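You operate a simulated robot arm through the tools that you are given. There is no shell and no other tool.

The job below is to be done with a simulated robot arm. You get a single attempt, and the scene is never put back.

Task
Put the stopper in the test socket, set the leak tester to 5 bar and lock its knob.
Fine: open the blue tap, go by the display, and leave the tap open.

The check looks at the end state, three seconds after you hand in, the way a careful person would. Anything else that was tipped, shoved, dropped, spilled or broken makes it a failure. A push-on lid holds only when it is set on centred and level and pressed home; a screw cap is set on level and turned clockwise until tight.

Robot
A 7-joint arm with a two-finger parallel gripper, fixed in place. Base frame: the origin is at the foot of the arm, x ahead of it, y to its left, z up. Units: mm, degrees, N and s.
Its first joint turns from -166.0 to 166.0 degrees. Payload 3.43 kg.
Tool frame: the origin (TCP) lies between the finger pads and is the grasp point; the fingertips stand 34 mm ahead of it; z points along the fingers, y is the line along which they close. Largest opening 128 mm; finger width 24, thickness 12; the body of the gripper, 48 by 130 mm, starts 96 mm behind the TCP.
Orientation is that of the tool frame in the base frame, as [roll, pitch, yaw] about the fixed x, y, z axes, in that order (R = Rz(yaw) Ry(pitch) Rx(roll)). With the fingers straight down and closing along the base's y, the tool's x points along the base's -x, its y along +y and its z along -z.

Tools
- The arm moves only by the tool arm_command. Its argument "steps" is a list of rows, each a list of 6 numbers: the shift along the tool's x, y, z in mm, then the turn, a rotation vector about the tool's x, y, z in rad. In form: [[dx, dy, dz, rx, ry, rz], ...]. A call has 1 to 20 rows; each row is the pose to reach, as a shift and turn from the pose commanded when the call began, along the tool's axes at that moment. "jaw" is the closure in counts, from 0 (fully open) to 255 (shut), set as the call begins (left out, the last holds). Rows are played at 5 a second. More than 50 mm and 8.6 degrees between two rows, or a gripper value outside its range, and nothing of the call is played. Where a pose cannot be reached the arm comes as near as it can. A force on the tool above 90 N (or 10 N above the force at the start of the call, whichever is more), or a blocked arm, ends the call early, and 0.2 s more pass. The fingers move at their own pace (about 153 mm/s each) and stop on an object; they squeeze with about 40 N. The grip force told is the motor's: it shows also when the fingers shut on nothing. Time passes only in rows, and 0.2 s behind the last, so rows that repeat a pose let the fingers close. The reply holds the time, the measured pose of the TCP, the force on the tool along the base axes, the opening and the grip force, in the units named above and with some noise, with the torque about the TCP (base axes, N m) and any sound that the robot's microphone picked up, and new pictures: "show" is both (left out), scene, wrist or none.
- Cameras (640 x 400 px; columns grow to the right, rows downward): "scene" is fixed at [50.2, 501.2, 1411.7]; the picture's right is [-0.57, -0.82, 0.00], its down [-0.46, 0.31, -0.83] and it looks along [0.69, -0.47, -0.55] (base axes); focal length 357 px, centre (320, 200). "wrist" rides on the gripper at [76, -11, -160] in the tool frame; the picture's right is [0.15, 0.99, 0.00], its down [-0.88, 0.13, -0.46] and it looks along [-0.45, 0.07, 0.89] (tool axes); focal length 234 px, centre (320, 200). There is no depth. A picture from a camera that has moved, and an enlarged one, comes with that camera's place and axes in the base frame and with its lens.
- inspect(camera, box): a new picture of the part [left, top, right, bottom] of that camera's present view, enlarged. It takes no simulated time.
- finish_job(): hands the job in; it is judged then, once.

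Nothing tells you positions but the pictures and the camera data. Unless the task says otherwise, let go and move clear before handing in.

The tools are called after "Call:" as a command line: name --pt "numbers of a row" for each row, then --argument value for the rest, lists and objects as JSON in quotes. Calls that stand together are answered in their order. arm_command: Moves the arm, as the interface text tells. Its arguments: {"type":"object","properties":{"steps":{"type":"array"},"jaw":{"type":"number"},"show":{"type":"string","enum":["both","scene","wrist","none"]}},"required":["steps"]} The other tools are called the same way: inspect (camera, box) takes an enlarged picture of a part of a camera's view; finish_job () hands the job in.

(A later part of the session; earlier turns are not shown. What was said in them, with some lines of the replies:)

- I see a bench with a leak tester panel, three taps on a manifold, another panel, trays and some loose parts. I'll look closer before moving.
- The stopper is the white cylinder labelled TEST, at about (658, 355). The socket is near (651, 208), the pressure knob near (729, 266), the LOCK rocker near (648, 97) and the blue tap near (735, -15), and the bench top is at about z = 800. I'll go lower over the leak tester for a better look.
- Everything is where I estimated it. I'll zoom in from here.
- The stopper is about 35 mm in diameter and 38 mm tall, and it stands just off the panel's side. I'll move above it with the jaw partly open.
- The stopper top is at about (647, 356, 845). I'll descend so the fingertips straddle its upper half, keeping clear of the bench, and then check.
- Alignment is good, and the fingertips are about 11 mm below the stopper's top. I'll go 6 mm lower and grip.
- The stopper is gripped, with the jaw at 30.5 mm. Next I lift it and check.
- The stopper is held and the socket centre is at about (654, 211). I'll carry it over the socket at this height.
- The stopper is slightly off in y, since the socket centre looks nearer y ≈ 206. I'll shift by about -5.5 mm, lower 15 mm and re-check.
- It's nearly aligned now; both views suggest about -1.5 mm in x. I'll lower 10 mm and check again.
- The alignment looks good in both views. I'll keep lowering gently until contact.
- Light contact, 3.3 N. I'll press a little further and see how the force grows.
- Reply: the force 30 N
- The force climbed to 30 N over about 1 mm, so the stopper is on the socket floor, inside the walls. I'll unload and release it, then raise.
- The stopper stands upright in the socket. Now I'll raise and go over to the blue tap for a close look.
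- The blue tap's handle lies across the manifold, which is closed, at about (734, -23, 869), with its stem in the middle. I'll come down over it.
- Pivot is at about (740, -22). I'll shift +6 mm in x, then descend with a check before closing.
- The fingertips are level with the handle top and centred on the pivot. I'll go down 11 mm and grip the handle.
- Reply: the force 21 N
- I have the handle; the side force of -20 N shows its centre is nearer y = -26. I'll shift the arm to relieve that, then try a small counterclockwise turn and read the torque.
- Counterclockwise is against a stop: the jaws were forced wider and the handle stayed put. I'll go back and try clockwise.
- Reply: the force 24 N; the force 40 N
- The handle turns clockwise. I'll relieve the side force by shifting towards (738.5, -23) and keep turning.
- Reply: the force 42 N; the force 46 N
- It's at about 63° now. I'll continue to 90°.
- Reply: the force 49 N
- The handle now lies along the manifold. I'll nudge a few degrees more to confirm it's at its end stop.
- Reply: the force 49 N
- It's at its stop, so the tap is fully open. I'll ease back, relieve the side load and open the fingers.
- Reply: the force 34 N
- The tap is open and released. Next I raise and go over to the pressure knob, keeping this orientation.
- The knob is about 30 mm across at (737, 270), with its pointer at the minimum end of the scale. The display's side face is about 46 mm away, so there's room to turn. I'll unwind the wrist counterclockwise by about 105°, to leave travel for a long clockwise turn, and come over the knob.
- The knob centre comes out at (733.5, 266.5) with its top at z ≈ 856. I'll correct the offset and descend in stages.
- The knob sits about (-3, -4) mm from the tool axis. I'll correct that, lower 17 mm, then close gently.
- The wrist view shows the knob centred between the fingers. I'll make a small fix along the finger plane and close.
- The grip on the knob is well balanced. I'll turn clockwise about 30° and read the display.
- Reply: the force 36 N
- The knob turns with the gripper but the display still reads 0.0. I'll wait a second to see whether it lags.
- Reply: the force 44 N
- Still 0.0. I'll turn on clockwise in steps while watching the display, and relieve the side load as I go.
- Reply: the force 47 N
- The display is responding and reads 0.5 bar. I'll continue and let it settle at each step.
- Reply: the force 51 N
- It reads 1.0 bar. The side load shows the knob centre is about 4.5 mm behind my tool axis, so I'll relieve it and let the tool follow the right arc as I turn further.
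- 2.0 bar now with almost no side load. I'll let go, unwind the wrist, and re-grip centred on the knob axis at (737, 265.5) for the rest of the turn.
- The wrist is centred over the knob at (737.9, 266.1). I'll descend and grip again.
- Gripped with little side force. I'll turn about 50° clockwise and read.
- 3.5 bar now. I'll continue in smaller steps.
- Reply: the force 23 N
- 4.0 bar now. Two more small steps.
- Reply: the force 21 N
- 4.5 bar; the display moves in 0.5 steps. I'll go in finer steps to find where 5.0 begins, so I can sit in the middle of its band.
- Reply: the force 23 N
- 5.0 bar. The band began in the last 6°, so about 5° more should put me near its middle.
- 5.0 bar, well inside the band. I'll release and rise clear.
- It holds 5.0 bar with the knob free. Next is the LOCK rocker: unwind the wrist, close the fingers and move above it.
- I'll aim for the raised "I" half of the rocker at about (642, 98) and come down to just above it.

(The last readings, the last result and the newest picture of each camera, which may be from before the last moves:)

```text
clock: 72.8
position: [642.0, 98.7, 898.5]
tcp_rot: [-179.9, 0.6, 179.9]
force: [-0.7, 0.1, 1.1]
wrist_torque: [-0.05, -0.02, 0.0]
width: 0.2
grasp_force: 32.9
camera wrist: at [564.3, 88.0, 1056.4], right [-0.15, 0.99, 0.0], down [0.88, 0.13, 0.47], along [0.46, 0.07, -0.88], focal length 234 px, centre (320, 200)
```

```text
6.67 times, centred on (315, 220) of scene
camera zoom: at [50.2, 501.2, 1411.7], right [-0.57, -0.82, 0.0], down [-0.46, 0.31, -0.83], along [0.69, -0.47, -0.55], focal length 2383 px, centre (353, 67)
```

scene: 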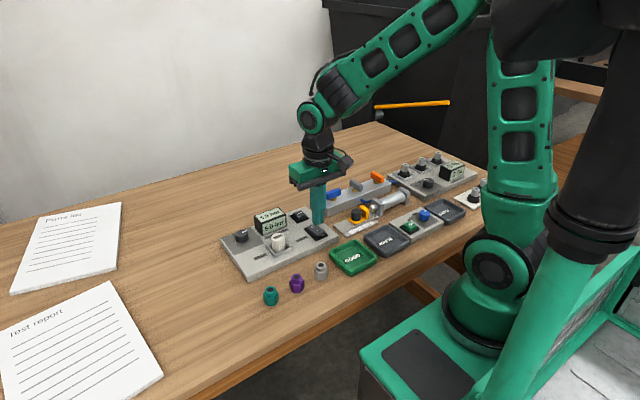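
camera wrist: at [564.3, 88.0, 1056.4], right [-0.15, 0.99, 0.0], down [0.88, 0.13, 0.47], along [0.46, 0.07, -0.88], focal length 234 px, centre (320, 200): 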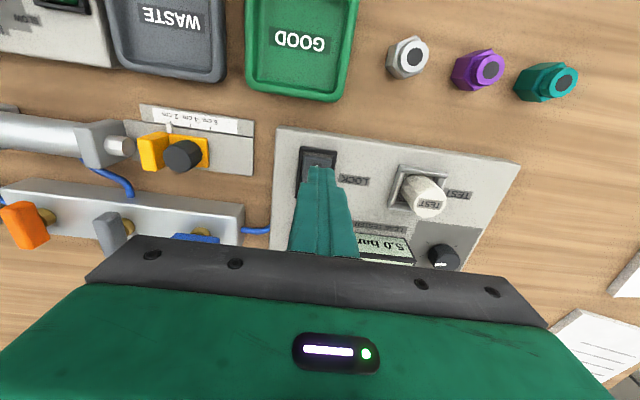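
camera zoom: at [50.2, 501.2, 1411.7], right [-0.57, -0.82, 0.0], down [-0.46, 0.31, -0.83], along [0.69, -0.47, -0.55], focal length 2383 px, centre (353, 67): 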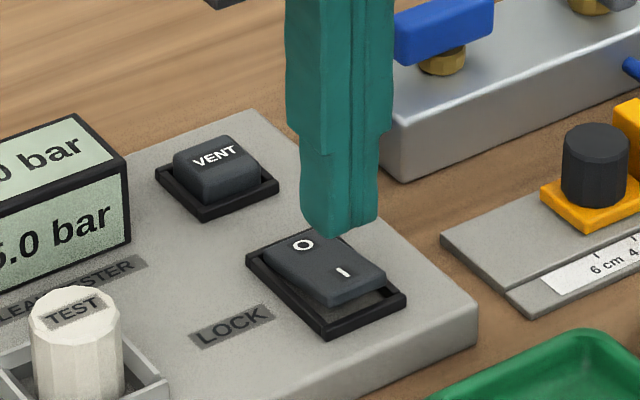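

The flat tip would bridge the rocker's pivot, so I'll tilt the tool about 17° to make its near edge the lowest, placed over the "I" end.

Call:
arm_command --pt "1.5 -0.5 0 0 -0.1 0" --pt "3 -1 0 0 -0.2 0" --pt "4.5 -1 0 0 -0.3 0" --pt "4.5 -1 0 0 -0.3 0" --pt "4.5 -1 0 0 -0.3 0"

Call:
inspect --camera "wrist" --box '[250, 110, 394, 200]'

Call:
inspect --camera "scene" --box '[270, 190, 360, 250]'

```text
clock: 74.0
position: [638.6, 97.5, 898.8]
tcp_rot: [-180.0, 17.9, -179.9]
force: [0.2, 0.4, 0.2]
wrist_torque: [0.01, 0.02, -0.02]
width: 0.0
grasp_force: 33.0
camera wrist: at [516.3, 87.0, 1026.4], right [-0.14, 0.99, -0.05], down [0.7, 0.13, 0.7], along [0.7, 0.07, -0.71], focal length 234 px, centre (320, 200)
```

scene: 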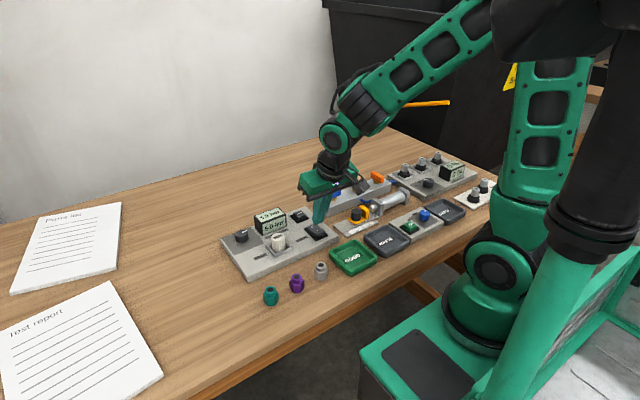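
wrist: 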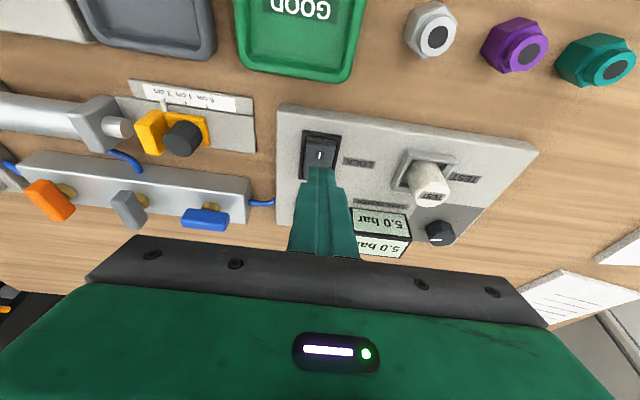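

```text
4.44 times, centred on (322, 155) of wrist
camera zoom: at [516.3, 87.0, 1026.4], right [-0.14, 0.99, -0.05], down [0.7, 0.13, 0.7], along [0.7, 0.07, -0.71], focal length 1041 px, centre (311, 400)
```

zoom: 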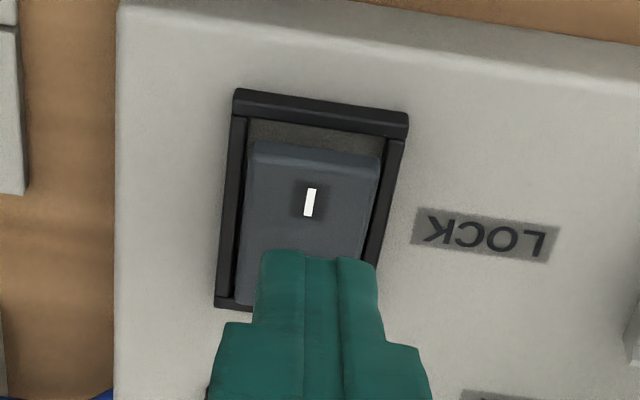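

```text
6.67 times, centred on (315, 220) of scene
camera zoom: at [50.2, 501.2, 1411.7], right [-0.57, -0.82, 0.0], down [-0.46, 0.31, -0.83], along [0.69, -0.47, -0.55], focal length 2383 px, centre (353, 67)
```

zoom: 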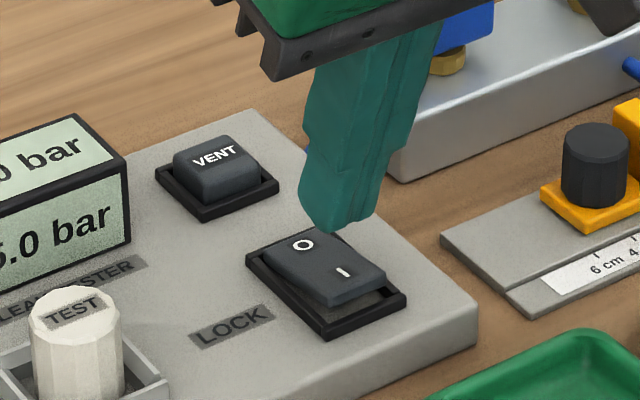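

The tip edge is over the "I" mark. I'll shift 4 mm toward the rocker's end, lower to just above it, then press in small increments.

Call:
arm_command --pt "3.8 0 -1.2 0 0 0" --pt "5.3 0 3.5 0 0 0" --pt "6.9 0 8.3 0 0 0" --pt "6.9 0 8.3 0 0 0"

Call:
inspect --camera "scene" --box '[270, 190, 360, 250]'

Call:
inspect --camera "wrist" --box '[250, 110, 394, 200]'

```text
clock: 75.0
position: [634.4, 96.9, 887.4]
tcp_rot: [-180.0, 17.9, 180.0]
force: [-0.1, 0.5, 0.5]
wrist_torque: [-0.02, -0.05, -0.03]
width: 0.0
grasp_force: 32.8
camera wrist: at [512.2, 87.2, 1015.5], right [-0.14, 0.99, -0.05], down [0.7, 0.13, 0.7], along [0.7, 0.07, -0.71], focal length 234 px, centre (320, 200)
```

scene: 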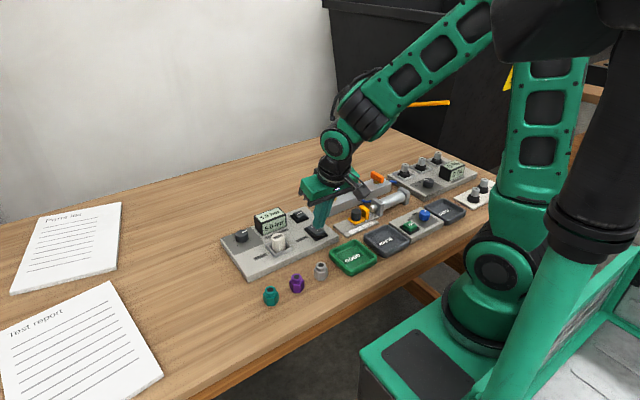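
wrist: 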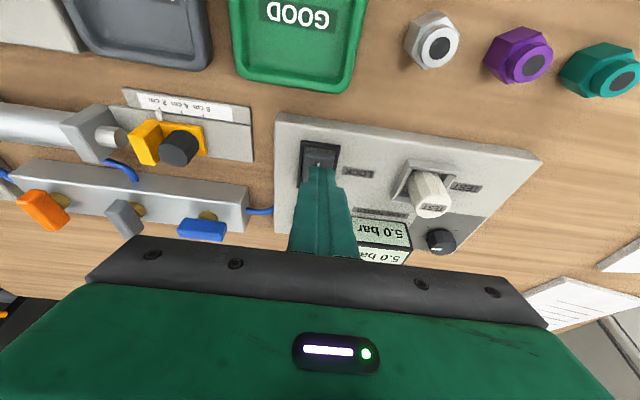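

```text
6.67 times, centred on (315, 220) of scene
camera zoom: at [50.2, 501.2, 1411.7], right [-0.57, -0.82, 0.0], down [-0.46, 0.31, -0.83], along [0.69, -0.47, -0.55], focal length 2383 px, centre (353, 67)
```

zoom: 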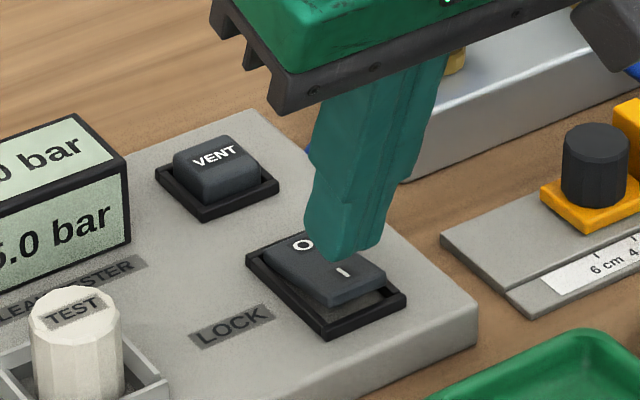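

```text
4.44 times, centred on (322, 155) of wrist
camera zoom: at [512.2, 87.2, 1015.5], right [-0.14, 0.99, -0.05], down [0.7, 0.13, 0.7], along [0.7, 0.07, -0.71], focal length 1041 px, centre (311, 400)
```

zoom: 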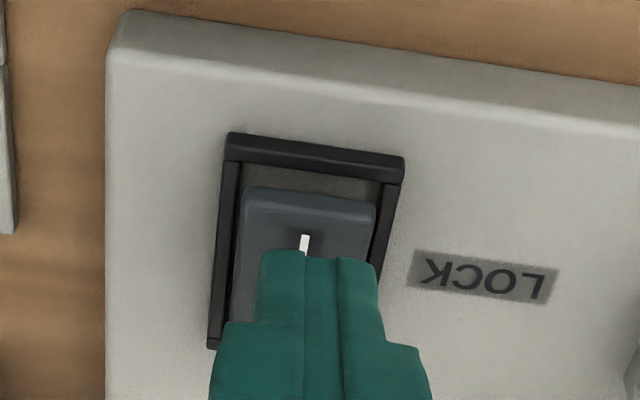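

Call:
arm_command --pt "4 -2 -1.3 0 0 0" --pt "4.7 -2 1.6 0 0 0" --pt "5.3 -2 3.5 0 0 0" --pt "5.9 -2 5.4 0 0 0" --pt "5.9 -2 5.4 0 0 0" --show "none"

Call:
inspect --camera "scene" --box '[270, 190, 360, 250]'

Call:
inspect --camera "wrist" --box '[250, 110, 394, 200]'

```text
clock: 76.2
position: [629.7, 95.3, 879.0]
tcp_rot: [180.0, 18.0, 179.9]
force: [0.4, -0.1, -0.6]
wrist_torque: [-0.02, 0.01, -0.03]
width: 0.1
grasp_force: 33.3
```

```text
6.67 times, centred on (315, 220) of scene
camera zoom: at [50.2, 501.2, 1411.7], right [-0.57, -0.82, 0.0], down [-0.46, 0.31, -0.83], along [0.69, -0.47, -0.55], focal length 2383 px, centre (353, 67)
```

zoom: 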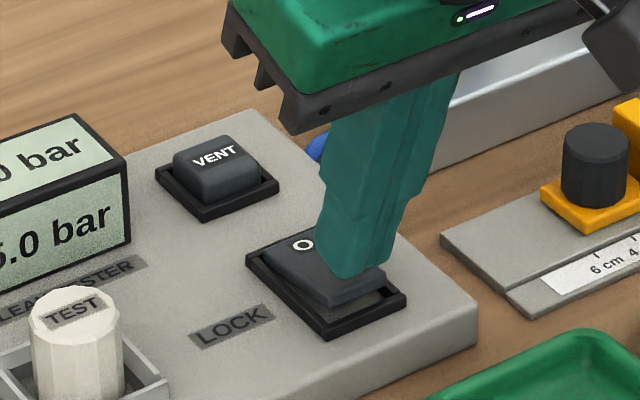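

```text
4.44 times, centred on (322, 155) of wrist
camera zoom: at [508.7, 85.0, 1008.9], right [-0.14, 0.99, -0.05], down [0.7, 0.13, 0.7], along [0.7, 0.07, -0.71], focal length 1041 px, centre (311, 400)
```

zoom: 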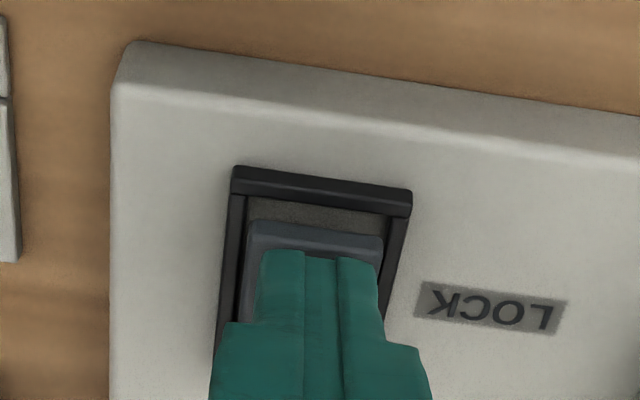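

The edge is over the "I" end with no contact yet. I'll press straight down in small steps.

Call:
arm_command --pt "0.6 0 1.9 0 0 0" --pt "1.2 0 3.8 0 0 0" --pt "1.8 0 5.7 0 0 0" --pt "1.8 0 5.7 0 0 0" --show "none"

Call:
inspect --camera "scene" --box '[270, 190, 360, 250]'

```text
clock: 77.2
position: [631.0, 95.7, 874.3]
tcp_rot: [180.0, 17.9, 179.9]
force: [0.0, 0.1, 0.0]
wrist_torque: [-0.05, 0.02, -0.04]
width: 0.0
grasp_force: 33.2
```

```text
6.67 times, centred on (315, 220) of scene
camera zoom: at [50.2, 501.2, 1411.7], right [-0.57, -0.82, 0.0], down [-0.46, 0.31, -0.83], along [0.69, -0.47, -0.55], focal length 2383 px, centre (353, 67)
```

zoom: 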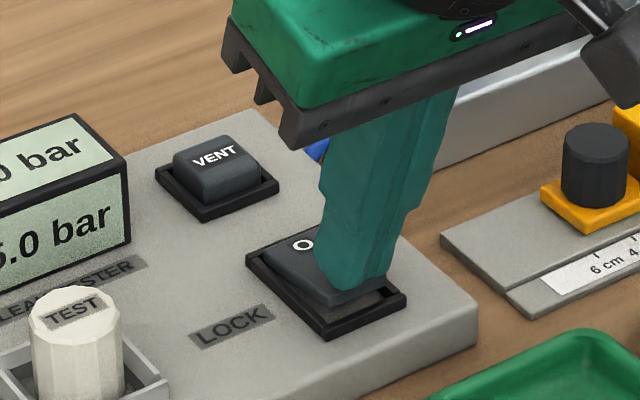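

Call:
arm_command --pt "0.5 0 1.5 0 0 0" --pt "0.9 0 2.9 0 0 0" --pt "1.4 0 4.3 0 0 0" --pt "1.4 0 4.3 0 0 0" --show "none"

Call:
inspect --camera "scene" --box '[270, 190, 360, 250]'

Call:
inspect --camera "wrist" --box '[250, 110, 394, 200]'

```text
clock: 78.2
position: [631.3, 94.6, 868.7]
tcp_rot: [-180.0, 17.9, 179.9]
force: [-0.2, -0.5, 0.5]
wrist_torque: [0.02, -0.01, 0.0]
width: 0.0
grasp_force: 33.2
```

```text
6.67 times, centred on (315, 220) of scene
camera zoom: at [50.2, 501.2, 1411.7], right [-0.57, -0.82, 0.0], down [-0.46, 0.31, -0.83], along [0.69, -0.47, -0.55], focal length 2383 px, centre (353, 67)
```

zoom: 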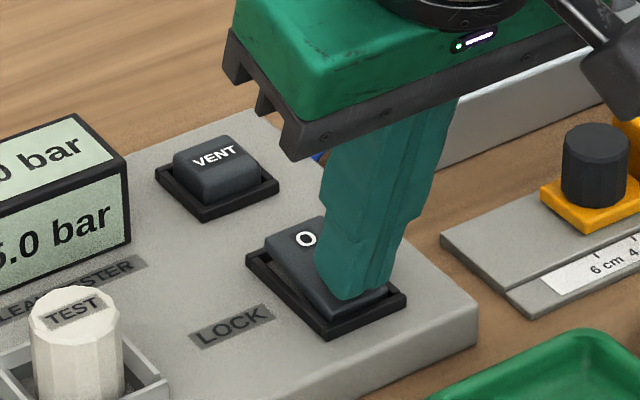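

```text
4.44 times, centred on (322, 155) of wrist
camera zoom: at [508.7, 85.0, 998.5], right [-0.14, 0.99, -0.05], down [0.7, 0.13, 0.7], along [0.7, 0.07, -0.71], focal length 1041 px, centre (311, 400)
```

zoom: 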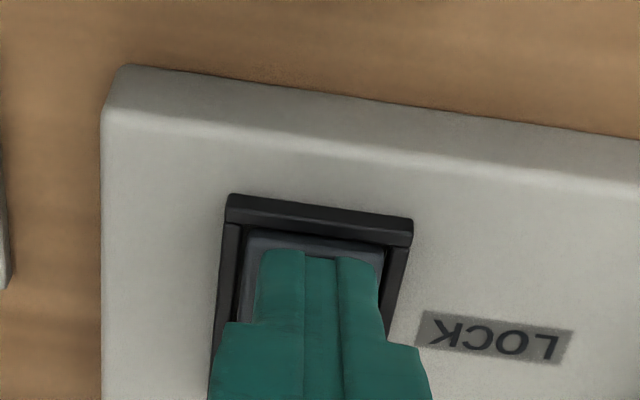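

The rocker has flipped, and the "O" end is up. I'll press a touch more to be sure it's home, then lift.

Call:
arm_command --pt "0.3 0 0.9 0 0 0" --pt "0.6 0 1.9 0 0 0" --pt "0.6 0 1.9 0 0 0" --show "none"

Call:
arm_command --pt "-3 0 -9.5 0 0 0" --pt "-9 0 -28 0 0 0" --pt "-18 0 -57 0 0 0" --pt "-31 0 -95 0 0 0" --pt "-31 0 -95 0 0 0"

Call:
inspect --camera "scene" --box '[270, 190, 360, 250]'

Call:
inspect --camera "scene" --box '[205, 190, 325, 270]'

```text
clock: 79.0
position: [631.7, 94.9, 867.2]
tcp_rot: [-180.0, 17.9, -179.9]
force: [0.3, -0.3, -0.1]
wrist_torque: [0.02, 0.0, 0.03]
width: 0.0
grasp_force: 33.0
```

```text
clock: 80.2
position: [630.5, 94.2, 967.7]
tcp_rot: [-179.9, 17.8, 179.9]
force: [-0.4, 0.2, -0.1]
wrist_torque: [0.01, 0.01, 0.02]
width: 0.0
grasp_force: 33.1
camera wrist: at [508.6, 84.4, 1096.4], right [-0.14, 0.99, -0.05], down [0.7, 0.13, 0.7], along [0.7, 0.07, -0.71], focal length 234 px, centre (320, 200)
```

scene: 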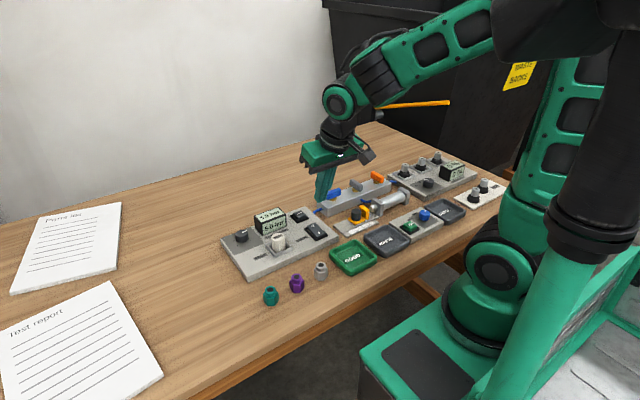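
wrist: 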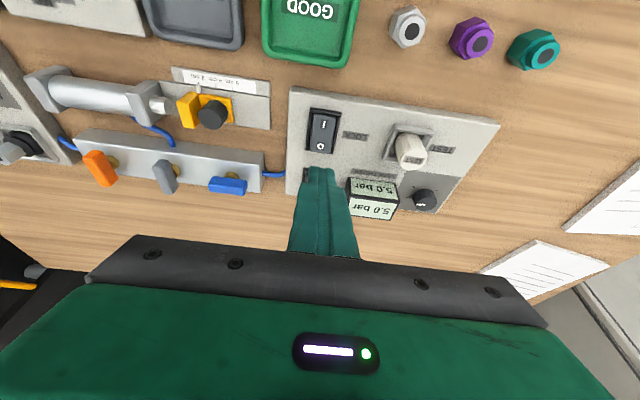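

```text
6.67 times, centred on (315, 220) of scene
camera zoom: at [50.2, 501.2, 1411.7], right [-0.57, -0.82, 0.0], down [-0.46, 0.31, -0.83], along [0.69, -0.47, -0.55], focal length 2383 px, centre (353, 67)
```

zoom: 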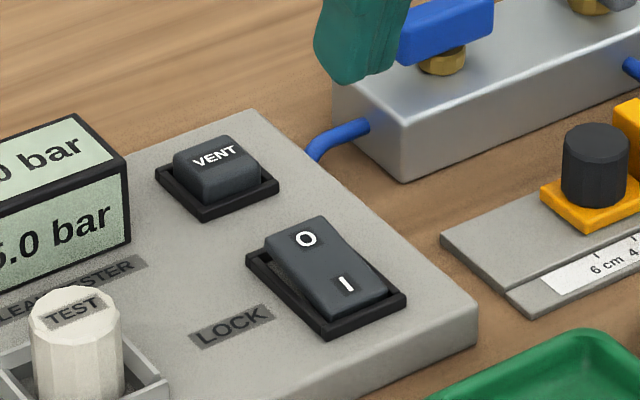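

```text
5.00 times, centred on (265, 230) of scene
camera zoom: at [50.2, 501.2, 1411.7], right [-0.57, -0.82, 0.0], down [-0.46, 0.31, -0.83], along [0.69, -0.47, -0.55], focal length 1787 px, centre (595, 50)
```

zoom: 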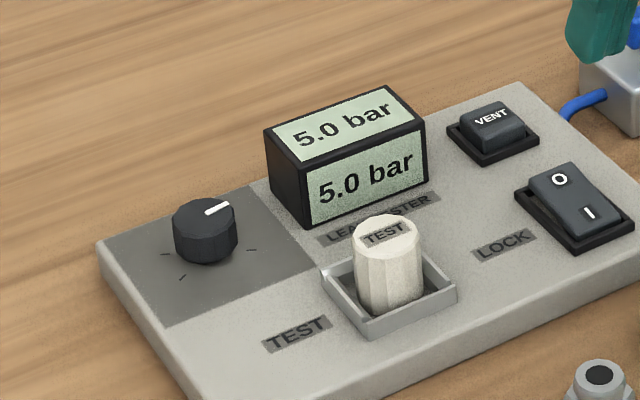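

The rocker stays on "I", the display holds 5.0 bar, the tap is open and the stopper is seated. I'll raise the arm clear and take one last look.

Call:
arm_command --pt "-12 0 -38 0 0 0" --pt "-24 0 -76 0 0 0" --pt "-36 0 -114 0 0 0" --pt "-36 0 -114 0 0 0" --pt "-36 0 -114 0 0 0"

Call:
inspect --camera "scene" --box '[200, 140, 440, 300]'

```text
clock: 81.4
position: [630.2, 94.9, 1087.3]
tcp_rot: [-180.0, 17.8, 179.9]
force: [-0.1, -0.7, 0.0]
wrist_torque: [-0.02, 0.02, 0.02]
width: 0.0
grasp_force: 32.7
camera wrist: at [508.3, 85.0, 1216.5], right [-0.14, 0.99, -0.05], down [0.7, 0.13, 0.7], along [0.7, 0.07, -0.71], focal length 234 px, centre (320, 200)
```

scene: 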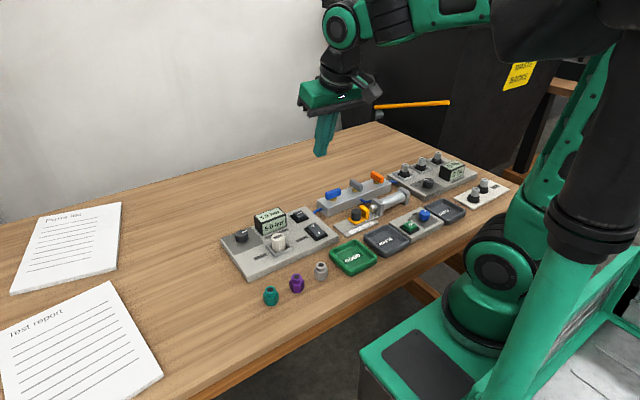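
wrist: 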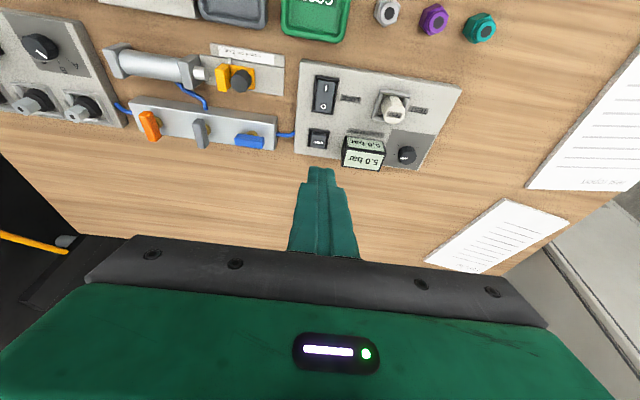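

```text
2.50 times, centred on (320, 220) of scene
camera zoom: at [50.2, 501.2, 1411.7], right [-0.57, -0.82, 0.0], down [-0.46, 0.31, -0.83], along [0.69, -0.47, -0.55], focal length 894 px, centre (320, 150)
```

zoom: 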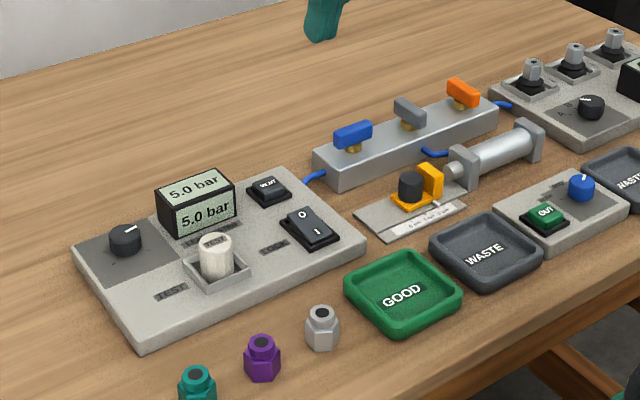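

The last look shows everything in place: the stopper in the socket, 5.0 bar on the display, the lock on "I", the blue tap open, nothing else moved and the arm clear. I'm handing in.

Call:
finish_job

```text
The job is handed in.
```

The job is handed in. The stopper is in the test socket, the leak tester reads 5.0 bar, and the lock switch for its knob is on "I". The blue tap is open.

- **Stopper:** it stands upright on the socket floor. I pressed it down with about 30 N before letting go.
- **Tap:** the handle only turned clockwise. I turned it to its end stop, where it lies along the manifold.
- **Pressure:** the display moves in 0.5 bar steps, so I set the knob near the middle of the 5.0 band. It still read 5.0 bar after I let go of the knob and after I locked it.
- **Lock:** the switch stayed on "I" after I lifted off. I did not try turning the knob afterwards to test it.

In the last pictures nothing else on the bench had moved, and the arm was well clear.
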